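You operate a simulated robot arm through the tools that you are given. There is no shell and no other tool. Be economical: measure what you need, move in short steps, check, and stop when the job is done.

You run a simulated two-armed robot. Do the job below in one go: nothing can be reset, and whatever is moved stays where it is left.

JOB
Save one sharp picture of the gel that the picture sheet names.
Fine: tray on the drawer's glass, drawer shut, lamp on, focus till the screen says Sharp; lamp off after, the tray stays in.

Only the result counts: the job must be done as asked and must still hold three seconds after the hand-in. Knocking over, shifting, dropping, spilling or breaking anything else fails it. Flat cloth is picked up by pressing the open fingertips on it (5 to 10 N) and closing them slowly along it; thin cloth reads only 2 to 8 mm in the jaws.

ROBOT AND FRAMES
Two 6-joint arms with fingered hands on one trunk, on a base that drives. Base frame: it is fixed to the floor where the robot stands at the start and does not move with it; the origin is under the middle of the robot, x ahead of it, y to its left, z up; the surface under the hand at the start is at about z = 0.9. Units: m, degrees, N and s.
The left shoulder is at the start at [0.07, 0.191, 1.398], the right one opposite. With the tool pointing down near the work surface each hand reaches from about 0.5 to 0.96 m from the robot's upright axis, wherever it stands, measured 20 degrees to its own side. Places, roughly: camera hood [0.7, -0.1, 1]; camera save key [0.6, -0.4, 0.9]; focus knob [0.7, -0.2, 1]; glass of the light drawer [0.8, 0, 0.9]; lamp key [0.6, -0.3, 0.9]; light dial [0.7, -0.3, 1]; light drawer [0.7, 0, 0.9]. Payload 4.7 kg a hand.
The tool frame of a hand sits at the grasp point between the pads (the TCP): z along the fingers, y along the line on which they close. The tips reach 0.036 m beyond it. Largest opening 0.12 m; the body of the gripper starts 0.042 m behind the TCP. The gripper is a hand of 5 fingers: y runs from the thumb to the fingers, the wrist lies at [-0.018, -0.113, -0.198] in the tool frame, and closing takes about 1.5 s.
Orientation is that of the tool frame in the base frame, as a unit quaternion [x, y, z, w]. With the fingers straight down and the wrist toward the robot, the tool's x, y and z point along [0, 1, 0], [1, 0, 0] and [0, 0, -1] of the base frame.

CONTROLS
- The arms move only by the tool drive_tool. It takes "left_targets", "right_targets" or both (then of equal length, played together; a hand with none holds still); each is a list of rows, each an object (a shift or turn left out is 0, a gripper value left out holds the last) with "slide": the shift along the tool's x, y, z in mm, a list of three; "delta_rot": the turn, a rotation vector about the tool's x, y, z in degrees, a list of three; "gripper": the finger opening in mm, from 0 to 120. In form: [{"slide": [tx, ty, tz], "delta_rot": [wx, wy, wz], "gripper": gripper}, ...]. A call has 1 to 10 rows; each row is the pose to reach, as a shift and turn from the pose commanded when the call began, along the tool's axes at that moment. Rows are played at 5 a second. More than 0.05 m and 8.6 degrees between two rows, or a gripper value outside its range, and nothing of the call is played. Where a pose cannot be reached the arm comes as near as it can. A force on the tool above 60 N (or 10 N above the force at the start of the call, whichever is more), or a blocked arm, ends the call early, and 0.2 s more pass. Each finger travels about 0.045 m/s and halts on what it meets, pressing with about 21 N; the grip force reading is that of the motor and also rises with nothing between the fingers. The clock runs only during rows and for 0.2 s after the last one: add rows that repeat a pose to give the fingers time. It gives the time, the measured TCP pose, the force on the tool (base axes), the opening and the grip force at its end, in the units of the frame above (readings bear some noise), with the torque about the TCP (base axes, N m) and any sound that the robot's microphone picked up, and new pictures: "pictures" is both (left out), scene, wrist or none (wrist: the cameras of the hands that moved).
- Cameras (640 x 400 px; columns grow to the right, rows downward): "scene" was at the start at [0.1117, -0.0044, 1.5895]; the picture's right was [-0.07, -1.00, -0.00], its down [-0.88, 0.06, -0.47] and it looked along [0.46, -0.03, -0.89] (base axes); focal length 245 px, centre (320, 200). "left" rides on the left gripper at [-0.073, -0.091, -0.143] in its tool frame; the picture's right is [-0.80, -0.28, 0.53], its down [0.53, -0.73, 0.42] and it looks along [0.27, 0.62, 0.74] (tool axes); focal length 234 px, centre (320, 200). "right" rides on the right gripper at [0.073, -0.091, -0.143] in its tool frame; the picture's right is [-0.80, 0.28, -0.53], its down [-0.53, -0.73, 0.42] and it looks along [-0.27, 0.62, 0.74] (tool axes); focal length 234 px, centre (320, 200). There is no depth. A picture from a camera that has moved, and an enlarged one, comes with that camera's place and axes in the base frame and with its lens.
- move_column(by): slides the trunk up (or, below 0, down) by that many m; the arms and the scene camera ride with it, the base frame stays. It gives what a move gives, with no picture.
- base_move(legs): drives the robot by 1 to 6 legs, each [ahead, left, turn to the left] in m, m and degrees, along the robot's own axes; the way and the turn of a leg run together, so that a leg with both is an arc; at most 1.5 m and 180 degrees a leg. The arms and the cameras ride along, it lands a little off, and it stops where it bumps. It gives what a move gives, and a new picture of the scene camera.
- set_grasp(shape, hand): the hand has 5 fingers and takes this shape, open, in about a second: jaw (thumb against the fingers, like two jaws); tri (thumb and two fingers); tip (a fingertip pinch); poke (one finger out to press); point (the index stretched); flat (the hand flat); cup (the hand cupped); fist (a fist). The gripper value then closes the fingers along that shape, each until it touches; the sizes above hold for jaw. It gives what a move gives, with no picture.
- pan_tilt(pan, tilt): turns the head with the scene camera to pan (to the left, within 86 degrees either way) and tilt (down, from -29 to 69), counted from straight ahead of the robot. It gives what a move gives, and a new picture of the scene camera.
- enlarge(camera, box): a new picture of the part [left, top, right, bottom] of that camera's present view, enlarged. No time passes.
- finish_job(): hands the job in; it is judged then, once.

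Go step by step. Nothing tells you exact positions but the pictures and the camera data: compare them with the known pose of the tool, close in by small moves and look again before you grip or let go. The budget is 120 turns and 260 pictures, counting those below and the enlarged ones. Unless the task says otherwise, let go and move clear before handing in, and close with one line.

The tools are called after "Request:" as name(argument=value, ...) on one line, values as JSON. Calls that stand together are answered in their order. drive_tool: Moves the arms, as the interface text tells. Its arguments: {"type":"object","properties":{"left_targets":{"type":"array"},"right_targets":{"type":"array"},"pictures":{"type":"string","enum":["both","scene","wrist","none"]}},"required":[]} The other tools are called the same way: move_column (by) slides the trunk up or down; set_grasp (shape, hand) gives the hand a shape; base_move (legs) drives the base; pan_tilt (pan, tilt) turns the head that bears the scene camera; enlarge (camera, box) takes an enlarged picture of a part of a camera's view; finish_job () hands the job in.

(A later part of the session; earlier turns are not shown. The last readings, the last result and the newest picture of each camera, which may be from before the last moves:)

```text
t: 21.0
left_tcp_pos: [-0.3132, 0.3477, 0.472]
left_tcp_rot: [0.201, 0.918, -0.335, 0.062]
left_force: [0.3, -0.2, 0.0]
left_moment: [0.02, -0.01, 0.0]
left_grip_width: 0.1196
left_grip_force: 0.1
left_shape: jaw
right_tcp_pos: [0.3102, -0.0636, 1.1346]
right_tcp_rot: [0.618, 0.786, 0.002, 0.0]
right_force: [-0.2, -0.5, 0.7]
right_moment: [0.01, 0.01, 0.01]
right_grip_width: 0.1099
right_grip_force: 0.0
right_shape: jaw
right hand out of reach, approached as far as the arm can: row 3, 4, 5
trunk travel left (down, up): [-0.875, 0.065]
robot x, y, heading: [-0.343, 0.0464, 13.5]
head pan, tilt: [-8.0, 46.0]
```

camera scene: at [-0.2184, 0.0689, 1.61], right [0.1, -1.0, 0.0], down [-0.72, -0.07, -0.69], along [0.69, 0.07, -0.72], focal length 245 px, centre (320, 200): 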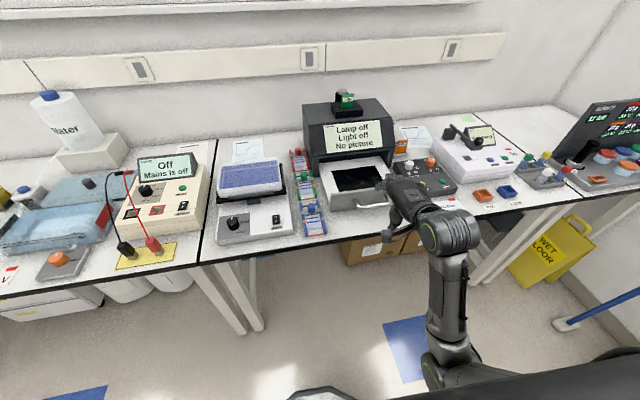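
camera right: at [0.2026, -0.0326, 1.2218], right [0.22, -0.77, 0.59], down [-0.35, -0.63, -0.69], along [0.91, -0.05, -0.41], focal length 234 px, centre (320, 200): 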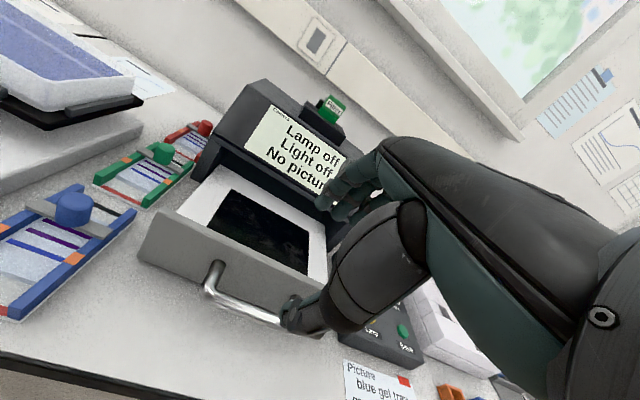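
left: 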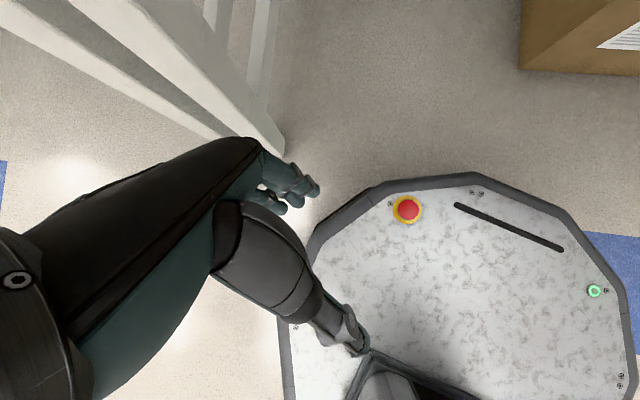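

Request:
drive_tool(right_targets=[{"slide": [20, 0, 10], "delta_rot": [0, 0, -8.5]}, {"slide": [40, 0, 20], "delta_rot": [0, 0, -17]}, {"slide": [60, 0, 30], "delta_rot": [0, 0, -25.5]}, {"slide": [80, 0, 30], "delta_rot": [0, 0, -34]}, {"slide": [100, 0, 30], "delta_rot": [0, 0, -42.5]}, {"slide": [120, 0, 30], "delta_rot": [0, 0, -51]}, {"slide": [140, 0, 30], "delta_rot": [0, 0, -59.5]}, {"slide": [160, 0, 30], "delta_rot": [0, 0, -68]}, {"slide": [180, 0, 30], "delta_rot": [0, 0, -76.5]}, {"slide": [200, 0, 30], "delta_rot": [0, 0, -85]}])

```text
t: 23.2
left_tcp_pos: [-0.3129, 0.3485, 0.471]
left_tcp_rot: [0.201, 0.918, -0.336, 0.062]
left_force: [0.2, 0.2, -0.4]
left_moment: [-0.02, -0.01, -0.01]
left_grip_width: 0.1199
left_grip_force: 0.1
left_shape: jaw
right_tcp_pos: [0.2629, 0.131, 1.1031]
right_tcp_rot: [-0.076, 0.997, 0.0, -0.001]
right_force: [0.8, 0.8, 0.7]
right_moment: [-0.04, 0.02, 0.01]
right_grip_width: 0.1098
right_grip_force: 0.0
right_shape: jaw
trunk travel left (down, up): [-0.875, 0.065]
robot x, y, heading: [-0.3494, 0.0488, 13.7]
head pan, tilt: [-8.0, 46.0]
camera scene: at [-0.2193, 0.0706, 1.6101], right [0.1, -1.0, 0.0], down [-0.72, -0.07, -0.69], along [0.69, 0.07, -0.72], focal length 245 px, centre (320, 200)
camera right: at [0.2061, 0.0293, 1.2466], right [0.75, 0.4, 0.52], down [0.64, -0.64, -0.42], along [0.17, 0.65, -0.74], focal length 234 px, centre (320, 200)
```

scene: 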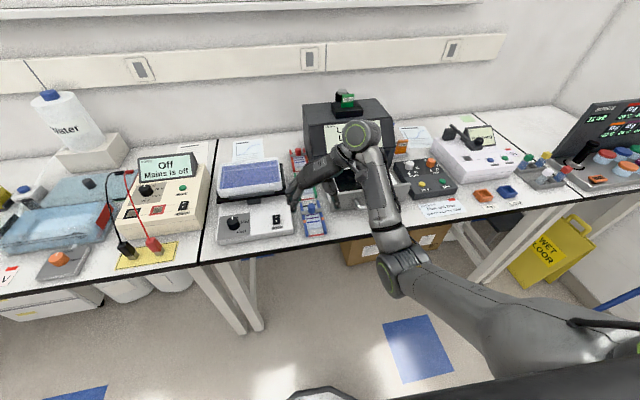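
right: 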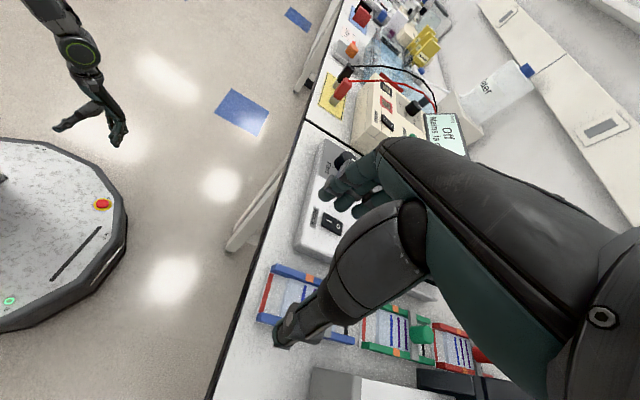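

The rotation worked. I'll move over the blue tray's middle with the closing line across it, staying above the knob, and look.

Request:
drive_tool(right_targets=[{"slide": [-30, 2, 10], "delta_rot": [0, 0, -3], "gripper": 104}, {"slide": [-60, 5, 25], "delta_rot": [0, 0, -6]}, {"slide": [-77, 6, 50], "delta_rot": [0, 0, -7.3]}, {"slide": [-77, 6, 65], "delta_rot": [0, 0, -7.3]}, {"slide": [-77, 6, 65], "delta_rot": [0, 0, -7.3]}])

Request:
enlarge(camera="scene", box=[240, 130, 380, 250])

Request:
enlarge(camera="right", box=[180, 140, 400, 400])

```text
t: 24.4
left_tcp_pos: [-0.3137, 0.3479, 0.4704]
left_tcp_rot: [0.2, 0.918, -0.336, 0.063]
left_force: [-0.5, -0.7, 0.1]
left_moment: [0.01, 0.01, -0.03]
left_grip_width: 0.1199
left_grip_force: 0.1
left_shape: jaw
right_tcp_pos: [0.3385, 0.1497, 1.0372]
right_tcp_rot: [-0.14, 0.99, 0.0, 0.0]
right_force: [0.0, 0.4, -0.2]
right_moment: [-0.01, 0.0, -0.01]
right_grip_width: 0.1043
right_grip_force: 0.1
right_shape: jaw
trunk travel left (down, up): [-0.875, 0.065]
robot x, y, heading: [-0.3447, 0.0513, 13.5]
head pan, tilt: [-8.0, 46.0]
camera scene: at [-0.2196, 0.0691, 1.6102], right [0.1, -1.0, 0.0], down [-0.72, -0.07, -0.69], along [0.69, 0.07, -0.72], focal length 245 px, centre (320, 200)
camera right: at [0.2941, 0.0413, 1.1802], right [0.7, 0.49, 0.53], down [0.71, -0.56, -0.42], along [0.09, 0.67, -0.74], focal length 234 px, centre (320, 200)
```

scene: 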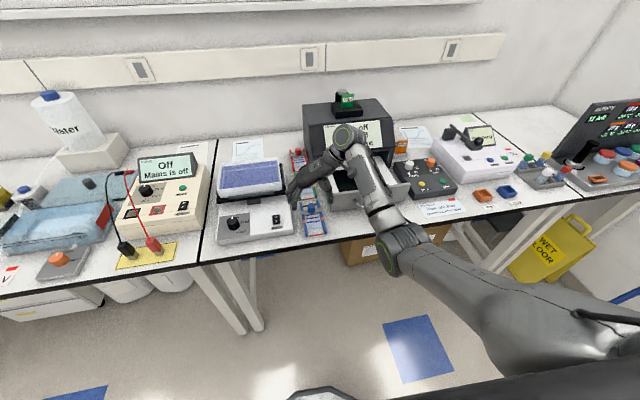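
right: 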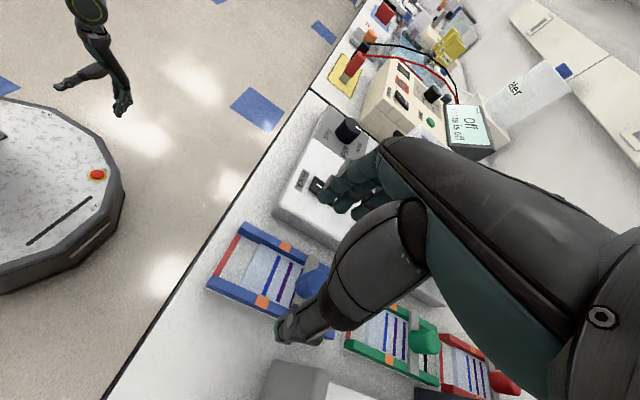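

```text
3.33 times, centred on (310, 190) of scene
camera zoom: at [-0.2196, 0.0691, 1.6102], right [0.1, -1.0, 0.0], down [-0.72, -0.07, -0.69], along [0.69, 0.07, -0.72], focal length 818 px, centre (353, 233)
```

zoom: 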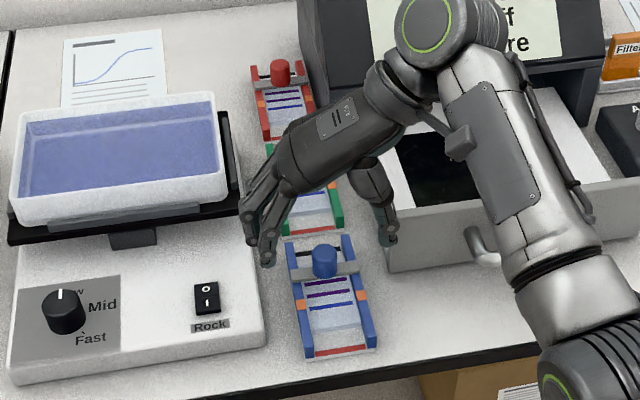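

```text
1.54 times, centred on (290, 270) of right
camera zoom: at [0.2941, 0.0413, 1.1802], right [0.7, 0.49, 0.53], down [0.71, -0.56, -0.42], along [0.09, 0.67, -0.74], focal length 360 px, centre (366, 92)
```

zoom: 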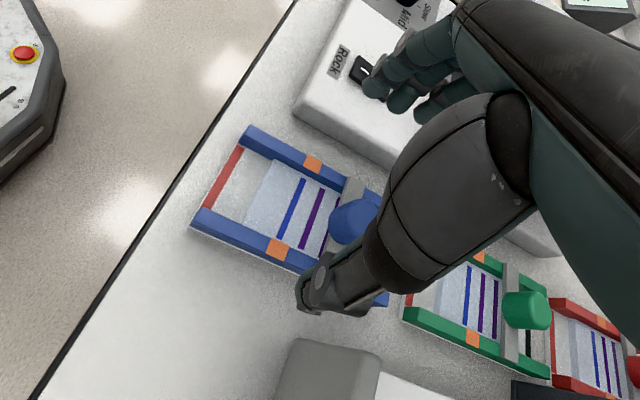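

The orange marks' midpoint (0.340, 0.149) matches the TCP. Descending beside the tray walls.

Request:
drive_tool(right_targets=[{"slide": [0, 0, 20]}, {"slide": [0, 0, 40]}, {"slide": [0, 0, 60]}, {"slide": [0, 0, 75]}, {"slide": [0, 0, 82]}, {"slide": [0, 0, 82]}], pictures="wrist")

Request:
enlarge(camera="right", box=[200, 140, 400, 400])

Request:
enlarge(camera="scene", box=[260, 130, 360, 250])

```text
t: 25.8
left_tcp_pos: [-0.3128, 0.3477, 0.4716]
left_tcp_rot: [0.2, 0.919, -0.335, 0.063]
left_force: [0.1, 0.8, -0.2]
left_moment: [0.02, 0.0, 0.01]
left_grip_width: 0.1197
left_grip_force: 0.1
left_shape: jaw
right_tcp_pos: [0.3395, 0.1496, 0.9572]
right_tcp_rot: [-0.138, 0.99, 0.0, 0.001]
right_force: [1.1, 0.1, 0.2]
right_moment: [0.01, 0.01, 0.03]
right_grip_width: 0.1039
right_grip_force: 0.2
right_shape: jaw
trunk travel left (down, up): [-0.875, 0.065]
robot x, y, heading: [-0.3492, 0.049, 13.5]
head pan, tilt: [-8.0, 46.0]
camera right: at [0.2951, 0.0405, 1.0997], right [0.7, 0.49, 0.53], down [0.71, -0.56, -0.42], along [0.09, 0.67, -0.74], focal length 234 px, centre (320, 200)
```

right: 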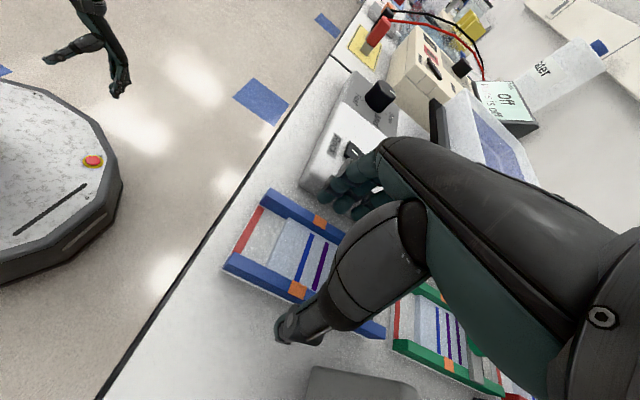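

```text
1.54 times, centred on (300, 270) of right
camera zoom: at [0.2951, 0.0405, 1.0997], right [0.7, 0.49, 0.53], down [0.71, -0.56, -0.42], along [0.09, 0.67, -0.74], focal length 360 px, centre (351, 92)
```

zoom: 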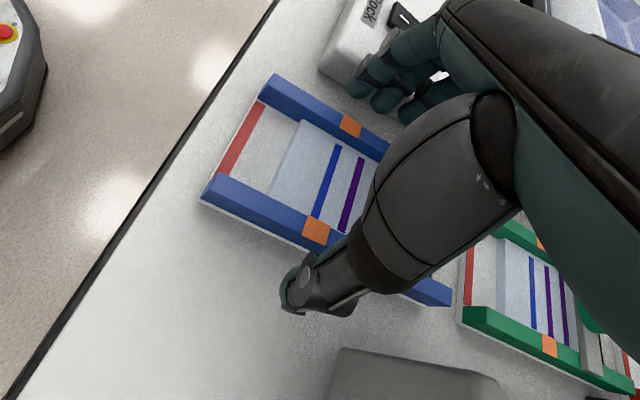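

```text
3.33 times, centred on (310, 190) of scene
camera zoom: at [-0.2194, 0.069, 1.6101], right [0.1, -1.0, 0.0], down [-0.72, -0.07, -0.69], along [0.69, 0.07, -0.72], focal length 818 px, centre (353, 233)
```

zoom: 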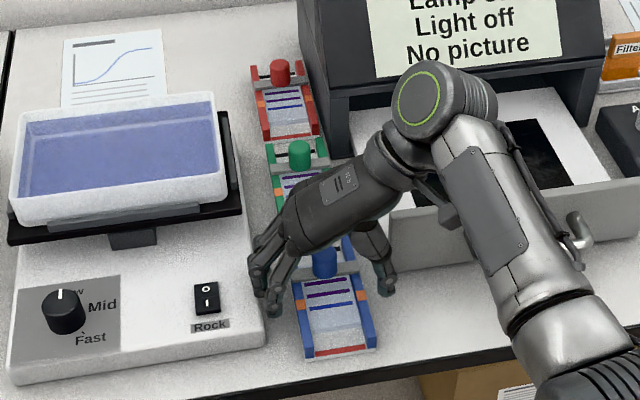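

There is about 15 mm between the fingers and the rocker. I'll narrow a bit, go 10 mm lower, then close gently.

Request:
drive_tool(right_targets=[{"slide": [0, 0, 0], "gripper": 95}, {"slide": [0, 0, 5]}, {"slide": [0, 0, 10]}, {"slide": [0, 0, 12]}, {"slide": [0, 0, 12]}], pictures="none")

Request:
enlarge(camera="scene", box=[260, 130, 360, 250])

Request:
enlarge(camera="right", box=[200, 140, 400, 400])

```text
t: 27.0
left_tcp_pos: [-0.3129, 0.3473, 0.4715]
left_tcp_rot: [0.2, 0.919, -0.335, 0.062]
left_force: [-0.8, -0.5, -1.0]
left_moment: [-0.03, -0.03, -0.01]
left_grip_width: 0.1199
left_grip_force: 0.0
left_shape: jaw
right_tcp_pos: [0.3387, 0.1487, 0.9467]
right_tcp_rot: [-0.139, 0.99, -0.001, 0.001]
right_force: [1.8, -3.6, 2.3]
right_moment: [0.16, 0.01, -0.14]
right_grip_width: 0.0934
right_grip_force: 0.1
right_shape: jaw
trunk travel left (down, up): [-0.875, 0.065]
robot x, y, heading: [-0.3482, 0.047, 13.6]
head pan, tilt: [-8.0, 46.0]
```

```text
3.33 times, centred on (310, 190) of scene
camera zoom: at [-0.2194, 0.068, 1.6102], right [0.1, -1.0, 0.0], down [-0.72, -0.07, -0.69], along [0.69, 0.07, -0.72], focal length 818 px, centre (353, 233)
```

zoom: 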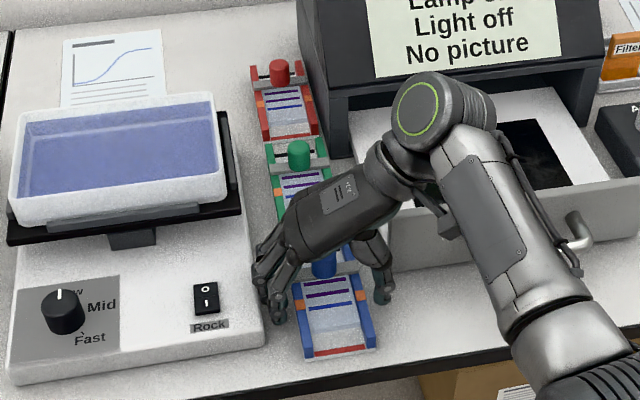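

```text
1.54 times, centred on (300, 270) of right
camera zoom: at [0.2943, 0.0397, 1.0883], right [0.7, 0.49, 0.53], down [0.71, -0.56, -0.42], along [0.09, 0.67, -0.74], focal length 360 px, centre (351, 92)
```

zoom: 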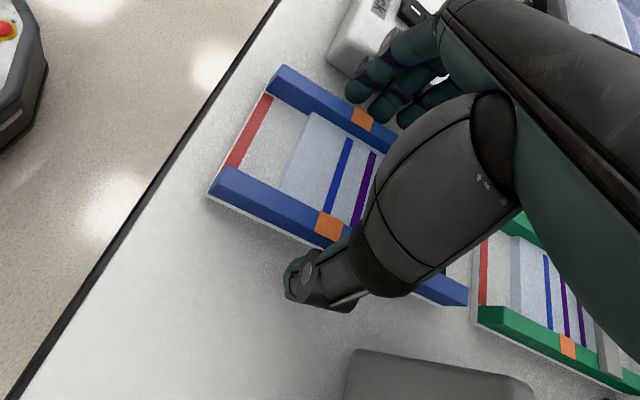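

There's a light touch on the rocker side, so I'll nudge 4 mm away from it while closing on the tray walls.

Request:
drive_tool(right_targets=[{"slide": [0, -4, 12], "gripper": 90}, {"slide": [0, -3, 12], "gripper": 84}, {"slide": [0, -2, 12], "gripper": 78}, {"slide": [0, -1, 12], "gripper": 72}, {"slide": [0, 0, 12], "gripper": 66}, {"slide": [0, 0, 12], "gripper": 60}, {"slide": [0, 0, 12]}, {"slide": [0, 0, 12]}], pictures="wrist")

Request:
enlarge(camera="scene", box=[260, 130, 360, 250])

```text
t: 28.8
left_tcp_pos: [-0.3147, 0.3484, 0.4718]
left_tcp_rot: [0.201, 0.918, -0.335, 0.064]
left_force: [-0.4, 0.3, 0.0]
left_moment: [0.0, 0.01, 0.04]
left_grip_width: 0.1196
left_grip_force: 0.0
left_shape: jaw
right_tcp_pos: [0.3363, 0.1506, 0.9363]
right_tcp_rot: [-0.14, 0.99, -0.001, 0.003]
right_force: [7.1, 1.4, 35.3]
right_moment: [0.32, 0.02, -0.1]
right_grip_width: 0.0698
right_grip_force: 21.1
right_shape: jaw
trunk travel left (down, up): [-0.875, 0.065]
robot x, y, heading: [-0.3473, 0.0445, 13.5]
head pan, tilt: [-8.0, 46.0]
camera right: at [0.2916, 0.0413, 1.0789], right [0.69, 0.49, 0.53], down [0.72, -0.56, -0.42], along [0.09, 0.67, -0.74], focal length 234 px, centre (320, 200)
```

right: 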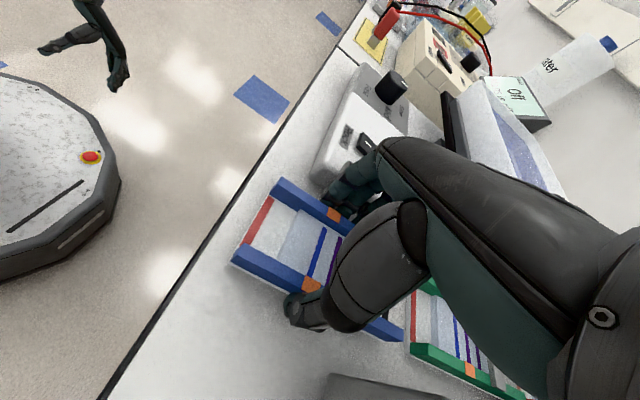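

```text
3.33 times, centred on (310, 190) of scene
camera zoom: at [-0.2235, 0.0684, 1.6106], right [0.1, -1.0, 0.0], down [-0.71, -0.07, -0.7], along [0.69, 0.07, -0.72], focal length 818 px, centre (353, 233)
```

zoom: 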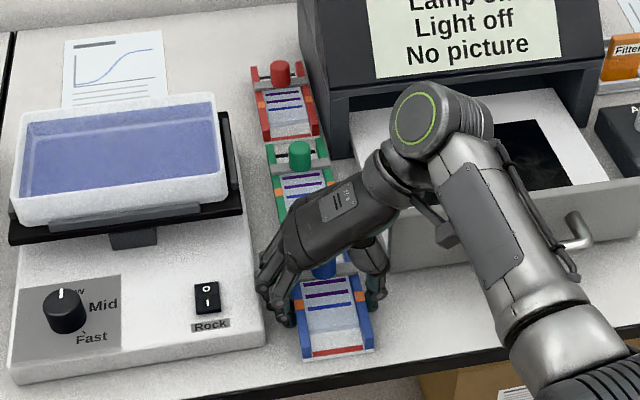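

The tray is held at 70 mm; I overpressed the table slightly. Lifting gently.

Request:
drive_tool(right_targets=[{"slide": [0, 0, -10]}, {"slide": [0, 0, -20]}, {"slide": [0, 0, -40]}, {"slide": [0, 0, -65]}, {"slide": [0, 0, -100]}, {"slide": [0, 0, -135]}, {"slide": [0, 0, -135]}])

Request:
enlarge(camera="scene", box=[240, 100, 380, 250])

```text
t: 30.4
left_tcp_pos: [-0.313, 0.3479, 0.4711]
left_tcp_rot: [0.2, 0.919, -0.335, 0.062]
left_force: [0.2, 0.0, 0.3]
left_moment: [-0.04, -0.01, 0.01]
left_grip_width: 0.1197
left_grip_force: 0.1
left_shape: jaw
right_tcp_pos: [0.3388, 0.1511, 1.0663]
right_tcp_rot: [-0.139, 0.99, 0.0, -0.001]
right_force: [0.0, 0.3, -2.5]
right_moment: [0.0, 0.03, 0.0]
right_grip_width: 0.0697
right_grip_force: 21.5
right_shape: jaw
trunk travel left (down, up): [-0.875, 0.065]
robot x, y, heading: [-0.3424, 0.0489, 13.8]
head pan, tilt: [-8.0, 46.0]
camera scene: at [-0.2188, 0.0689, 1.6101], right [0.1, -1.0, 0.0], down [-0.72, -0.07, -0.69], along [0.69, 0.07, -0.72], focal length 245 px, centre (320, 200)
camera right: at [0.2948, 0.0421, 1.2103], right [0.7, 0.49, 0.52], down [0.71, -0.56, -0.43], along [0.08, 0.67, -0.74], focal length 234 px, centre (320, 200)
```

scene: 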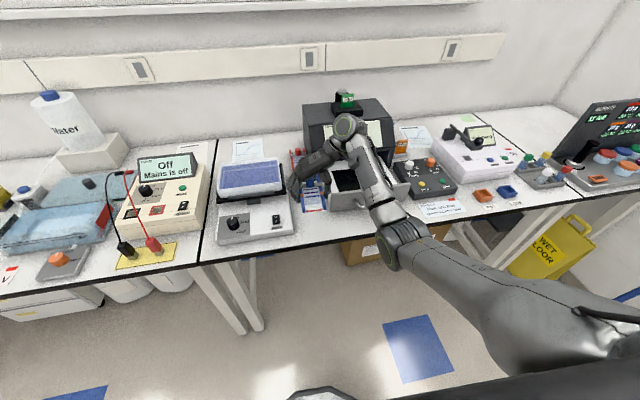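
right: 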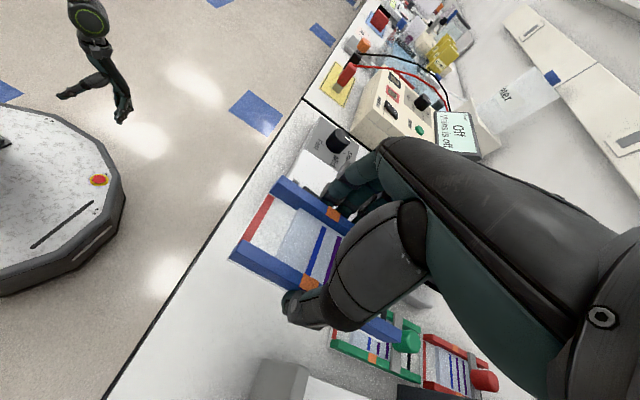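

```text
2.67 times, centred on (310, 175) of scene
camera zoom: at [-0.2188, 0.0689, 1.6101], right [0.1, -1.0, 0.0], down [-0.72, -0.07, -0.69], along [0.69, 0.07, -0.72], focal length 654 px, centre (347, 267)
```

zoom: 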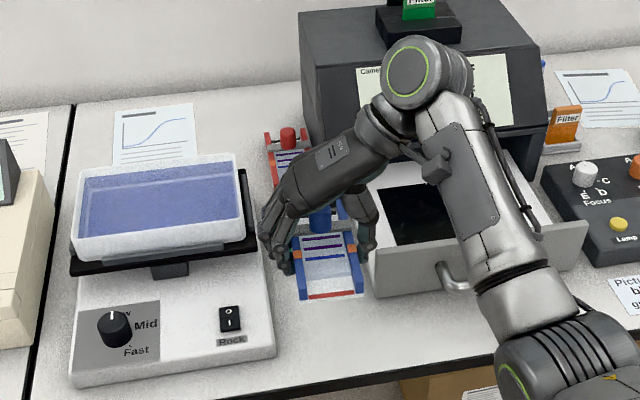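

The tray is lifted level, with its underside 36 mm below the TCP. I'll carry it in front of the drawer while turning it 90°, so that it fits within the glass's depth.

Request:
drive_tool(right_targets=[{"slide": [-3, -21, -6], "delta_rot": [0, 0, 8.5]}, {"slide": [-5, -42, -12], "delta_rot": [0, 0, 17]}, {"slide": [-8, -63, -18], "delta_rot": [0, 0, 25.5]}, {"slide": [-10, -84, -24], "delta_rot": [0, 0, 34]}, {"slide": [-13, -105, -30], "delta_rot": [0, 0, 42.5]}, {"slide": [-16, -126, -36], "delta_rot": [0, 0, 51]}, {"slide": [-18, -147, -36], "delta_rot": [0, 0, 59.5]}, {"slide": [-21, -168, -36], "delta_rot": [0, 0, 68]}, {"slide": [-24, -189, -36], "delta_rot": [0, 0, 76.5]}, {"slide": [-26, -208, -36], "delta_rot": [0, 0, 85]}])

```text
t: 32.6
left_tcp_pos: [-0.3117, 0.3475, 0.4717]
left_tcp_rot: [0.201, 0.919, -0.335, 0.062]
left_force: [-0.2, 0.8, -0.8]
left_moment: [0.0, 0.0, 0.04]
left_grip_width: 0.1198
left_grip_force: 0.1
left_shape: jaw
right_tcp_pos: [0.4206, -0.0426, 1.1023]
right_tcp_rot: [0.568, 0.823, -0.001, 0.0]
right_force: [0.5, -0.5, -2.1]
right_moment: [0.03, 0.01, -0.03]
right_grip_width: 0.0699
right_grip_force: 20.6
right_shape: jaw
trunk travel left (down, up): [-0.875, 0.065]
robot x, y, heading: [-0.3444, 0.0485, 13.5]
head pan, tilt: [-8.0, 46.0]
camera scene: at [-0.2191, 0.0684, 1.6101], right [0.1, -1.0, 0.0], down [-0.72, -0.07, -0.69], along [0.69, 0.07, -0.72], focal length 245 px, centre (320, 200)
camera right: at [0.3098, -0.0091, 1.247], right [0.55, -0.65, 0.52], down [-0.5, -0.76, -0.42], along [0.67, -0.03, -0.74], focal length 234 px, centre (320, 200)
```

scene: 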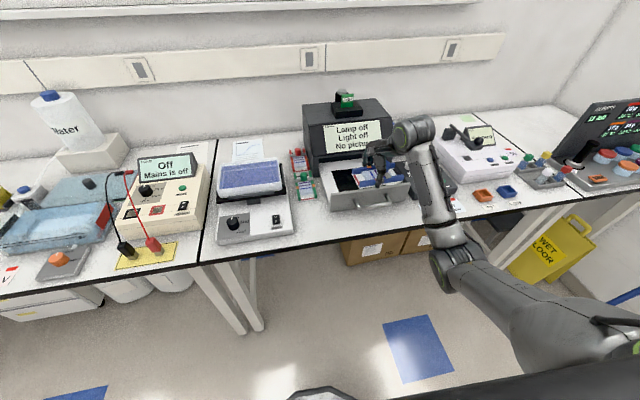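
right: 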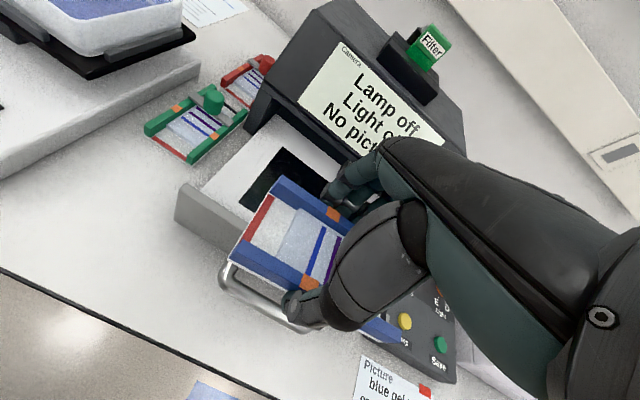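

Request:
enlarge(camera="right", box=[160, 90, 400, 340])

Request:
enlarge(camera="scene", box=[290, 120, 440, 220])

```text
1.60 times, centred on (280, 215) of right
camera zoom: at [0.3098, -0.0091, 1.247], right [0.55, -0.65, 0.52], down [-0.5, -0.76, -0.42], along [0.67, -0.03, -0.74], focal length 375 px, centre (384, 176)
```

zoom: 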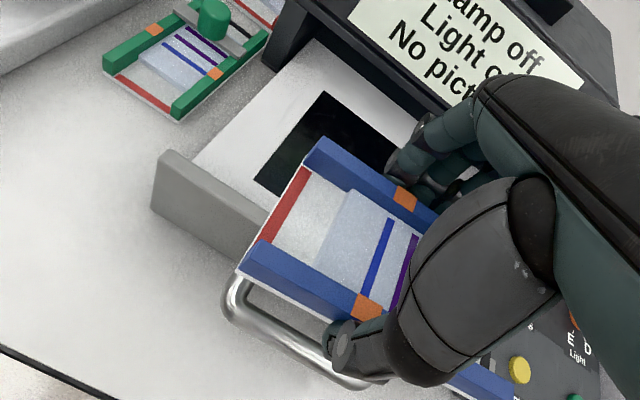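

```text
4.00 times, centred on (365, 170) of scene
camera zoom: at [-0.2191, 0.0684, 1.6101], right [0.1, -1.0, 0.0], down [-0.72, -0.07, -0.69], along [0.69, 0.07, -0.72], focal length 981 px, centre (140, 320)
```

zoom: 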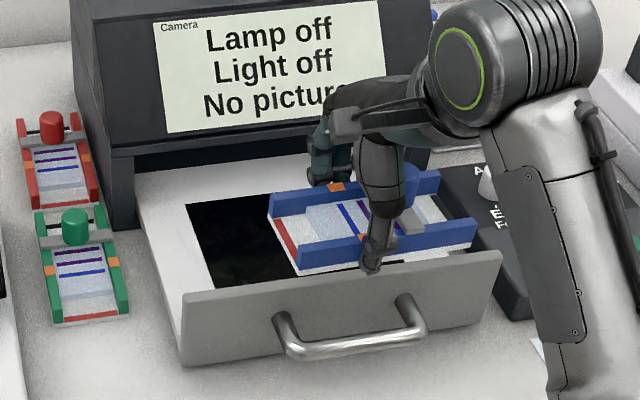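

The glass sits low (z about 0.92), 0.15 deep by 0.22 wide, centred near (0.58, -0.02). I'll place the tray toward the glass's front half so the knuckles clear the hood, moving over at height first.

Request:
drive_tool(right_targets=[{"slide": [-4, 30, 0], "delta_rot": [0, 0, 1.5]}, {"slide": [-8, 60, 0], "delta_rot": [0, 0, 3]}, {"slide": [-12, 95, 0], "delta_rot": [0, 0, 4.6]}, {"slide": [-16, 126, 0], "delta_rot": [0, 0, 4.6]}, {"slide": [-16, 126, 25], "delta_rot": [0, 0, 4.6]}, {"slide": [-16, 126, 50], "delta_rot": [0, 0, 4.6]}, {"slide": [-16, 126, 70], "delta_rot": [0, 0, 4.6]}, {"slide": [-16, 126, 70], "delta_rot": [0, 0, 4.6]}])

Request:
enlarge(camera="scene", box=[290, 110, 440, 220])

Request:
enlarge(camera="right", box=[160, 90, 400, 340])

```text
t: 34.4
left_tcp_pos: [-0.3126, 0.3474, 0.4709]
left_tcp_rot: [0.2, 0.919, -0.336, 0.062]
left_force: [0.1, 0.5, 0.0]
left_moment: [0.01, -0.01, 0.01]
left_grip_width: 0.1198
left_grip_force: 0.0
left_shape: jaw
right_tcp_pos: [0.5426, -0.0118, 1.0341]
right_tcp_rot: [0.599, 0.801, 0.001, 0.0]
right_force: [0.5, 0.2, -2.1]
right_moment: [0.01, 0.01, -0.02]
right_grip_width: 0.0702
right_grip_force: 20.8
right_shape: jaw
trunk travel left (down, up): [-0.875, 0.065]
robot x, y, heading: [-0.3436, 0.0502, 13.8]
head pan, tilt: [-8.0, 46.0]
camera scene: at [-0.2195, 0.0687, 1.6102], right [0.1, -1.0, 0.0], down [-0.72, -0.07, -0.69], along [0.69, 0.07, -0.72], focal length 245 px, centre (320, 200)
camera right: at [0.4365, 0.0307, 1.1769], right [0.49, -0.69, 0.53], down [-0.55, -0.72, -0.42], along [0.67, -0.08, -0.74], focal length 234 px, centre (320, 200)
```

scene: 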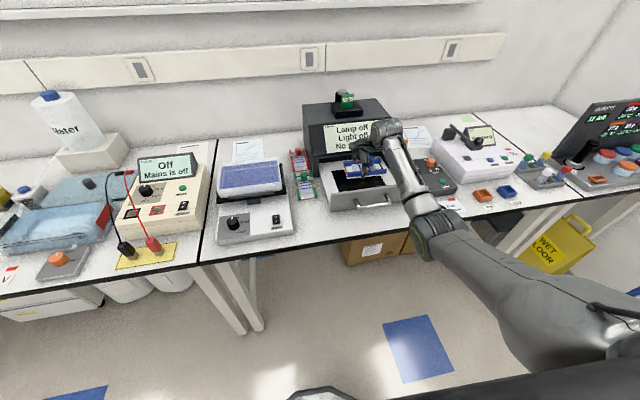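
right: 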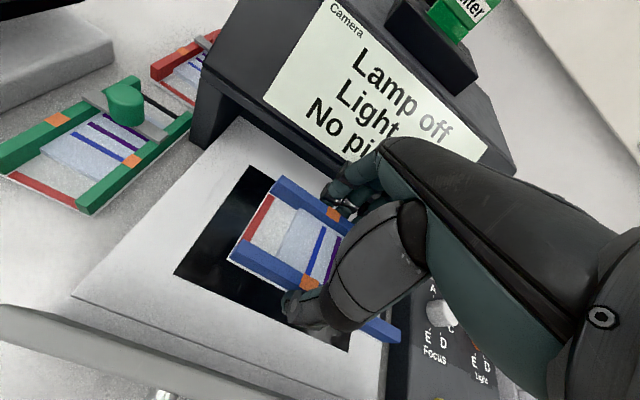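

```text
3.64 times, centred on (365, 165) of scene
camera zoom: at [-0.2195, 0.0687, 1.6102], right [0.1, -1.0, 0.0], down [-0.72, -0.07, -0.69], along [0.69, 0.07, -0.72], focal length 892 px, centre (156, 327)
```

zoom: 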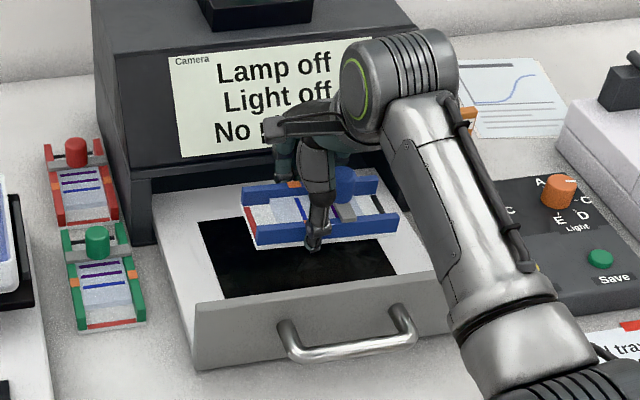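

```text
1.60 times, centred on (280, 215) of right
camera zoom: at [0.4365, 0.0307, 1.1769], right [0.49, -0.69, 0.53], down [-0.55, -0.72, -0.42], along [0.67, -0.08, -0.74], focal length 375 px, centre (384, 176)
```

zoom: 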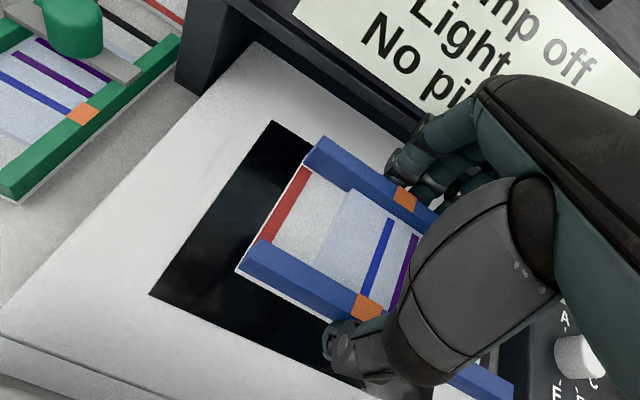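

The tray is over the glass, which is about z 0.927. Descending in stages, watching the knuckles against the hood.

Request:
drive_tool(right_targets=[{"slide": [0, 0, 15]}, {"slide": [0, 0, 30]}, {"slide": [0, 0, 45]}, {"slide": [0, 0, 55]}, {"slide": [0, 0, 55]}], pictures="wrist")

Request:
enlarge(camera="scene", box=[290, 110, 440, 220])

```text
t: 35.6
left_tcp_pos: [-0.3138, 0.3473, 0.4703]
left_tcp_rot: [0.2, 0.919, -0.335, 0.063]
left_force: [-0.8, -0.6, -0.7]
left_moment: [-0.03, 0.0, -0.02]
left_grip_width: 0.1198
left_grip_force: 0.0
left_shape: jaw
right_tcp_pos: [0.5434, -0.0141, 0.9799]
right_tcp_rot: [0.599, 0.8, 0.0, 0.0]
right_force: [-0.4, -1.2, -1.6]
right_moment: [0.04, 0.01, 0.01]
right_grip_width: 0.07
right_grip_force: 20.9
right_shape: jaw
trunk travel left (down, up): [-0.875, 0.065]
robot x, y, heading: [-0.3499, 0.0478, 13.6]
head pan, tilt: [-8.0, 46.0]
camera right: at [0.4368, 0.0296, 1.1224], right [0.49, -0.69, 0.53], down [-0.55, -0.72, -0.42], along [0.67, -0.08, -0.74], focal length 234 px, centre (320, 200)
```

right: 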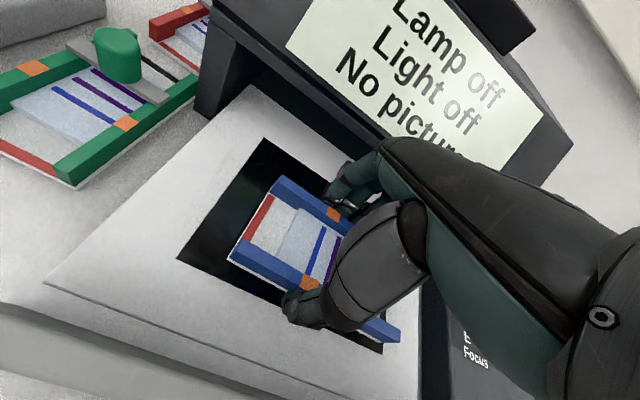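

```text
3.64 times, centred on (365, 165) of scene
camera zoom: at [-0.2192, 0.0691, 1.6101], right [0.1, -1.0, 0.0], down [-0.72, -0.07, -0.69], along [0.69, 0.07, -0.72], focal length 892 px, centre (156, 327)
```

zoom: 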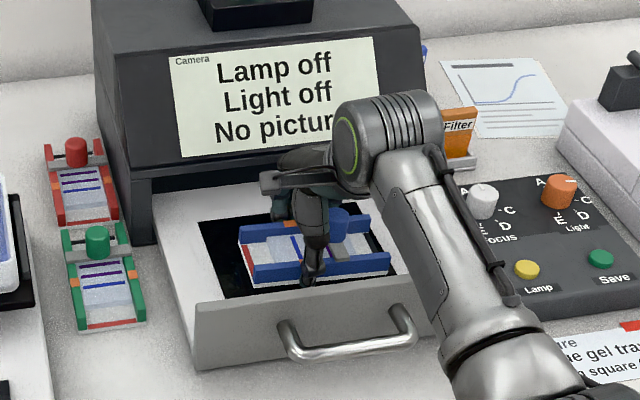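

The tray should go about 8 mm left to be centred. I'll do that and lower until it touches.

Request:
drive_tool(right_targets=[{"slide": [4, 0, 0]}, {"slide": [8, 0, 4]}, {"slide": [8, 0, 9]}, {"slide": [8, 0, 13]}, {"slide": [8, 0, 13]}], pictures="none")

Request:
enlarge(camera="scene", box=[290, 110, 440, 220])

```text
t: 36.8
left_tcp_pos: [-0.3117, 0.3478, 0.4712]
left_tcp_rot: [0.2, 0.919, -0.335, 0.063]
left_force: [0.4, -0.9, 0.3]
left_moment: [-0.06, -0.01, 0.02]
left_grip_width: 0.12
left_grip_force: 0.0
left_shape: jaw
right_tcp_pos: [0.542, -0.0043, 0.965]
right_tcp_rot: [0.6, 0.8, 0.001, 0.0]
right_force: [0.2, 0.1, -1.2]
right_moment: [-0.03, -0.04, -0.01]
right_grip_width: 0.0696
right_grip_force: 20.9
right_shape: jaw
trunk travel left (down, up): [-0.875, 0.065]
robot x, y, heading: [-0.345, 0.0507, 13.5]
head pan, tilt: [-8.0, 46.0]
```

```text
3.64 times, centred on (365, 165) of scene
camera zoom: at [-0.2192, 0.069, 1.6101], right [0.1, -1.0, 0.0], down [-0.72, -0.07, -0.69], along [0.69, 0.07, -0.72], focal length 892 px, centre (156, 327)
```

zoom: 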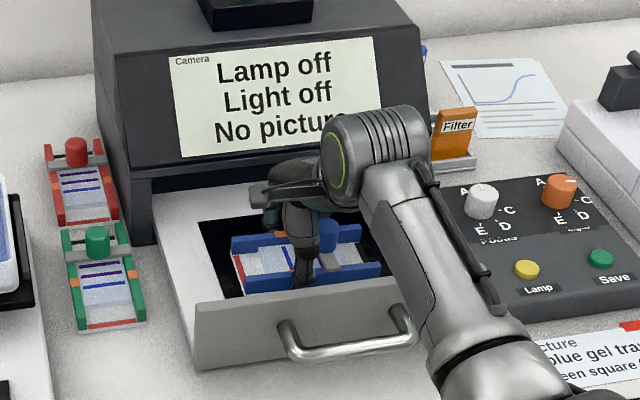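

Request:
drive_tool(right_targets=[{"slide": [0, 0, 2]}, {"slide": [0, 0, 4]}, {"slide": [0, 0, 4]}], pictures="none")

```text
t: 37.6
left_tcp_pos: [-0.3132, 0.3478, 0.4714]
left_tcp_rot: [0.201, 0.918, -0.335, 0.063]
left_force: [0.2, -0.8, 1.1]
left_moment: [0.0, -0.04, 0.02]
left_grip_width: 0.1198
left_grip_force: 0.0
left_shape: jaw
right_tcp_pos: [0.5403, -0.0061, 0.964]
right_tcp_rot: [0.599, 0.801, 0.002, 0.001]
right_force: [3.6, -2.0, 13.2]
right_moment: [-0.19, 0.49, -0.02]
right_grip_width: 0.0699
right_grip_force: 21.1
right_shape: jaw
trunk travel left (down, up): [-0.875, 0.065]
robot x, y, heading: [-0.3469, 0.049, 13.4]
head pan, tilt: [-8.0, 46.0]
```

The tray touches the glass (glass z about 0.928). I'll ease off, open a little and rise straight up.

Request:
drive_tool(right_targets=[{"slide": [0, 0, -2]}, {"slide": [0, 0, -2], "gripper": 74}, {"slide": [0, 0, -2], "gripper": 82}, {"slide": [0, 0, -2]}, {"slide": [0, 0, -2]}, {"slide": [0, 0, -14]}, {"slide": [0, 0, -30]}, {"slide": [0, 0, -50]}, {"slide": [0, 0, -80]}, {"slide": [0, 0, -120]}])

Request:
enlarge(camera="scene", box=[290, 110, 440, 220])

Request:
enlarge(camera="right", box=[120, 90, 420, 380])

```text
t: 39.8
left_tcp_pos: [-0.312, 0.3484, 0.4706]
left_tcp_rot: [0.2, 0.919, -0.335, 0.063]
left_force: [0.1, -0.6, -0.1]
left_moment: [-0.01, -0.02, 0.0]
left_grip_width: 0.1197
left_grip_force: 0.1
left_shape: jaw
right_tcp_pos: [0.5388, -0.0044, 1.0835]
right_tcp_rot: [0.6, 0.8, -0.001, -0.001]
right_force: [-0.7, -0.1, -0.5]
right_moment: [-0.02, 0.01, 0.01]
right_grip_width: 0.0815
right_grip_force: 0.1
right_shape: jaw
trunk travel left (down, up): [-0.875, 0.065]
robot x, y, heading: [-0.3489, 0.0531, 13.6]
head pan, tilt: [-8.0, 46.0]
camera scene: at [-0.2206, 0.0695, 1.6102], right [0.1, -1.0, 0.0], down [-0.72, -0.07, -0.7], along [0.69, 0.07, -0.72], focal length 245 px, centre (320, 200)
camera right: at [0.4309, 0.0391, 1.226], right [0.49, -0.69, 0.53], down [-0.55, -0.72, -0.42], along [0.67, -0.08, -0.74], focal length 234 px, centre (320, 200)
```

scene: 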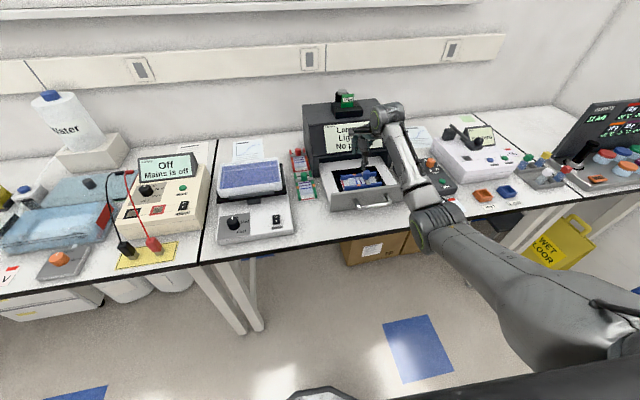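
right: 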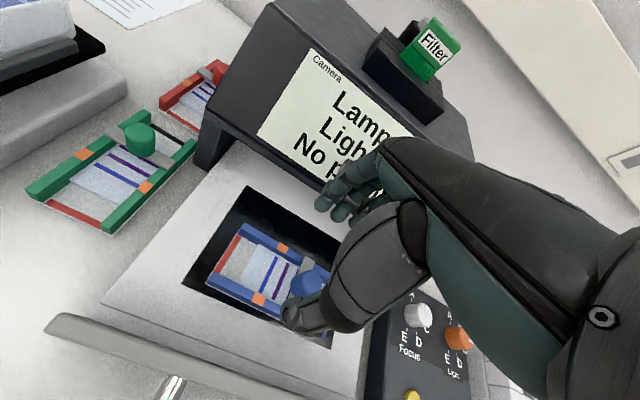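

```text
3.64 times, centred on (365, 165) of scene
camera zoom: at [-0.2206, 0.0695, 1.6102], right [0.1, -1.0, 0.0], down [-0.72, -0.07, -0.7], along [0.69, 0.07, -0.72], focal length 892 px, centre (156, 327)
```

zoom: 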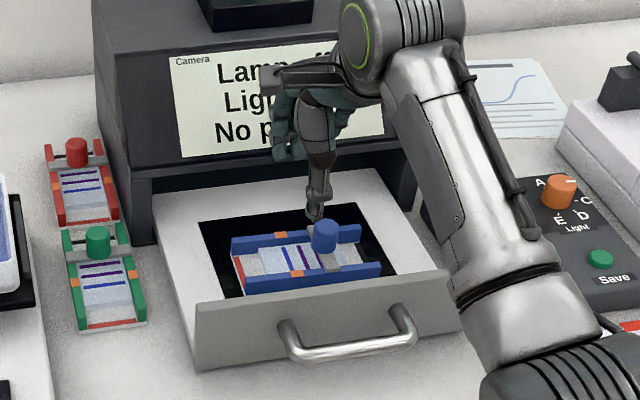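

```text
1.38 times, centred on (270, 235) of right
camera zoom: at [0.4309, 0.0391, 1.226], right [0.49, -0.69, 0.53], down [-0.55, -0.72, -0.42], along [0.67, -0.08, -0.74], focal length 323 px, centre (389, 152)
```

zoom: 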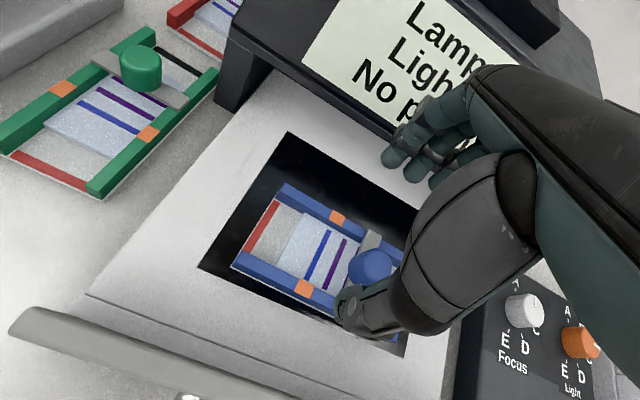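

The tray sits flat on the glass, fully inside it. Next I'll go back over the handle with the same tilted grip to push the drawer shut.

Request:
drive_tool(right_targets=[{"slide": [0, -30, -25]}, {"slide": [-2, -70, -30], "delta_rot": [-8, 0, 0], "gripper": 34}, {"slide": [-4, -115, -30], "delta_rot": [-16, 0, 0]}, {"slide": [-7, -160, -25], "delta_rot": [-24, 0, 0]}, {"slide": [-10, -203, -5], "delta_rot": [-25, 0, 0]}, {"slide": [-10, -203, 18], "delta_rot": [-25, 0, 0]}, {"slide": [-10, -203, 18], "delta_rot": [-25, 0, 0]}])

Request:
enlarge(camera="right", box=[200, 120, 380, 330])

Request:
enlarge(camera="scene", box=[290, 110, 440, 220])

```text
t: 41.4
left_tcp_pos: [-0.3126, 0.348, 0.4726]
left_tcp_rot: [0.201, 0.918, -0.335, 0.062]
left_force: [-0.2, -0.8, 0.6]
left_moment: [-0.02, -0.03, -0.02]
left_grip_width: 0.1198
left_grip_force: 0.0
left_shape: jaw
right_tcp_pos: [0.3501, -0.0734, 1.0639]
right_tcp_rot: [0.585, 0.781, 0.174, 0.13]
right_force: [0.2, -0.5, -0.7]
right_moment: [0.01, 0.01, 0.02]
right_grip_width: 0.0341
right_grip_force: 0.1
right_shape: jaw
trunk travel left (down, up): [-0.875, 0.065]
robot x, y, heading: [-0.3458, 0.0495, 13.6]
head pan, tilt: [-8.0, 46.0]
camera scene: at [-0.22, 0.0687, 1.6102], right [0.1, -1.0, 0.0], down [-0.72, -0.07, -0.69], along [0.69, 0.07, -0.72], focal length 245 px, centre (320, 200)
camera right: at [0.1926, -0.0449, 1.1555], right [0.26, -0.76, 0.59], down [-0.32, -0.65, -0.69], along [0.91, -0.01, -0.41], focal length 234 px, centre (320, 200)
```

scene: 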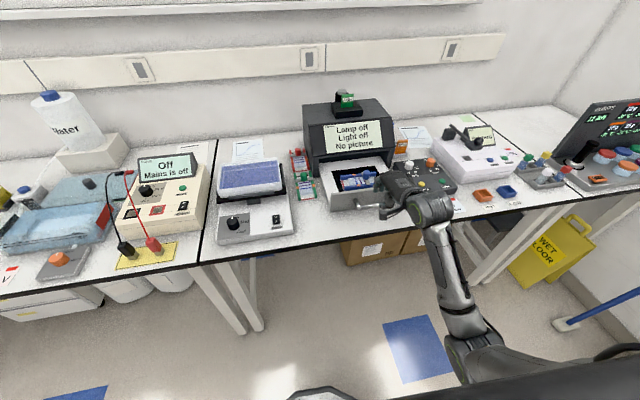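
right: 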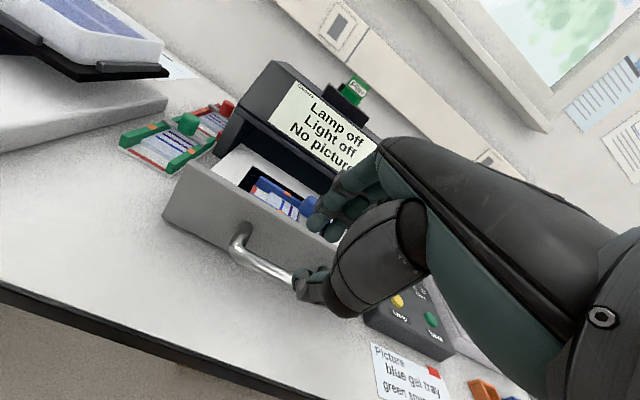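

```text
1.90 times, centred on (290, 225) of right
camera zoom: at [0.1926, -0.0449, 1.1555], right [0.26, -0.76, 0.59], down [-0.32, -0.65, -0.69], along [0.91, -0.01, -0.41], focal length 446 px, centre (377, 152)
```

zoom: 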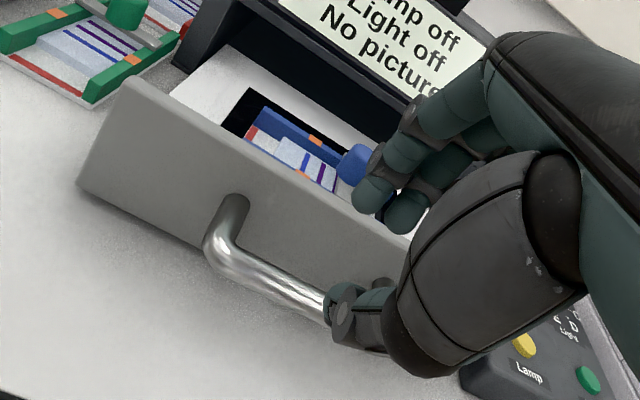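

```text
3.64 times, centred on (365, 165) of scene
camera zoom: at [-0.22, 0.0687, 1.6102], right [0.1, -1.0, 0.0], down [-0.72, -0.07, -0.69], along [0.69, 0.07, -0.72], focal length 892 px, centre (156, 327)
```

zoom: 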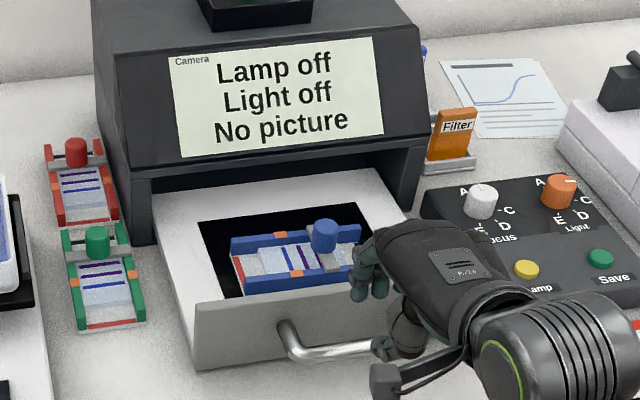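

Request:
drive_tool(right_targets=[{"slide": [5, -2, 25]}, {"slide": [5, -2, 50]}, {"slide": [5, -2, 70]}, {"slide": [5, -2, 87]}, {"slide": [5, -2, 87]}], pictures="wrist")

Request:
enlarge(camera="right", box=[230, 120, 370, 330])

```text
t: 42.6
left_tcp_pos: [-0.3126, 0.3472, 0.4718]
left_tcp_rot: [0.2, 0.919, -0.335, 0.063]
left_force: [-0.4, 0.0, -0.3]
left_moment: [0.03, 0.01, -0.02]
left_grip_width: 0.1195
left_grip_force: 0.1
left_shape: jaw
right_tcp_pos: [0.3824, -0.0572, 0.9826]
right_tcp_rot: [0.585, 0.781, 0.173, 0.13]
right_force: [-0.8, 0.0, -0.1]
right_moment: [0.01, -0.02, -0.03]
right_grip_width: 0.0342
right_grip_force: 0.2
right_shape: jaw
trunk travel left (down, up): [-0.875, 0.065]
robot x, y, heading: [-0.3465, 0.0484, 13.7]
head pan, tilt: [-8.0, 46.0]
camera right: at [0.2248, -0.0295, 1.0748], right [0.26, -0.76, 0.59], down [-0.32, -0.65, -0.69], along [0.91, -0.01, -0.41], focal length 234 px, centre (320, 200)
```

right: 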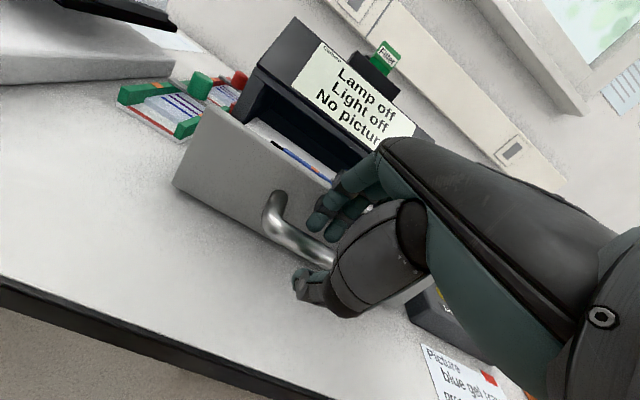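

```text
1.90 times, centred on (300, 225) of right
camera zoom: at [0.2248, -0.0295, 1.0748], right [0.26, -0.76, 0.59], down [-0.32, -0.65, -0.69], along [0.91, -0.01, -0.41], focal length 446 px, centre (358, 152)
```

zoom: 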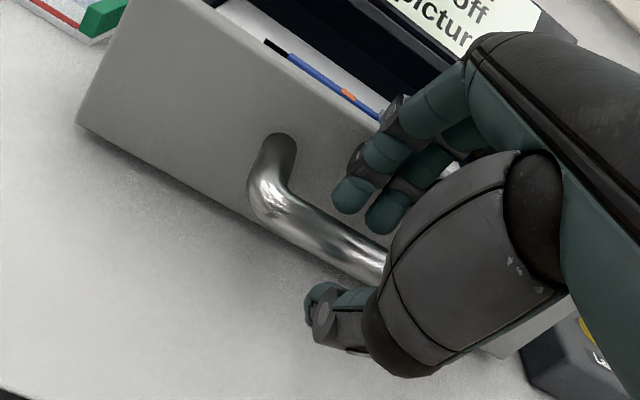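

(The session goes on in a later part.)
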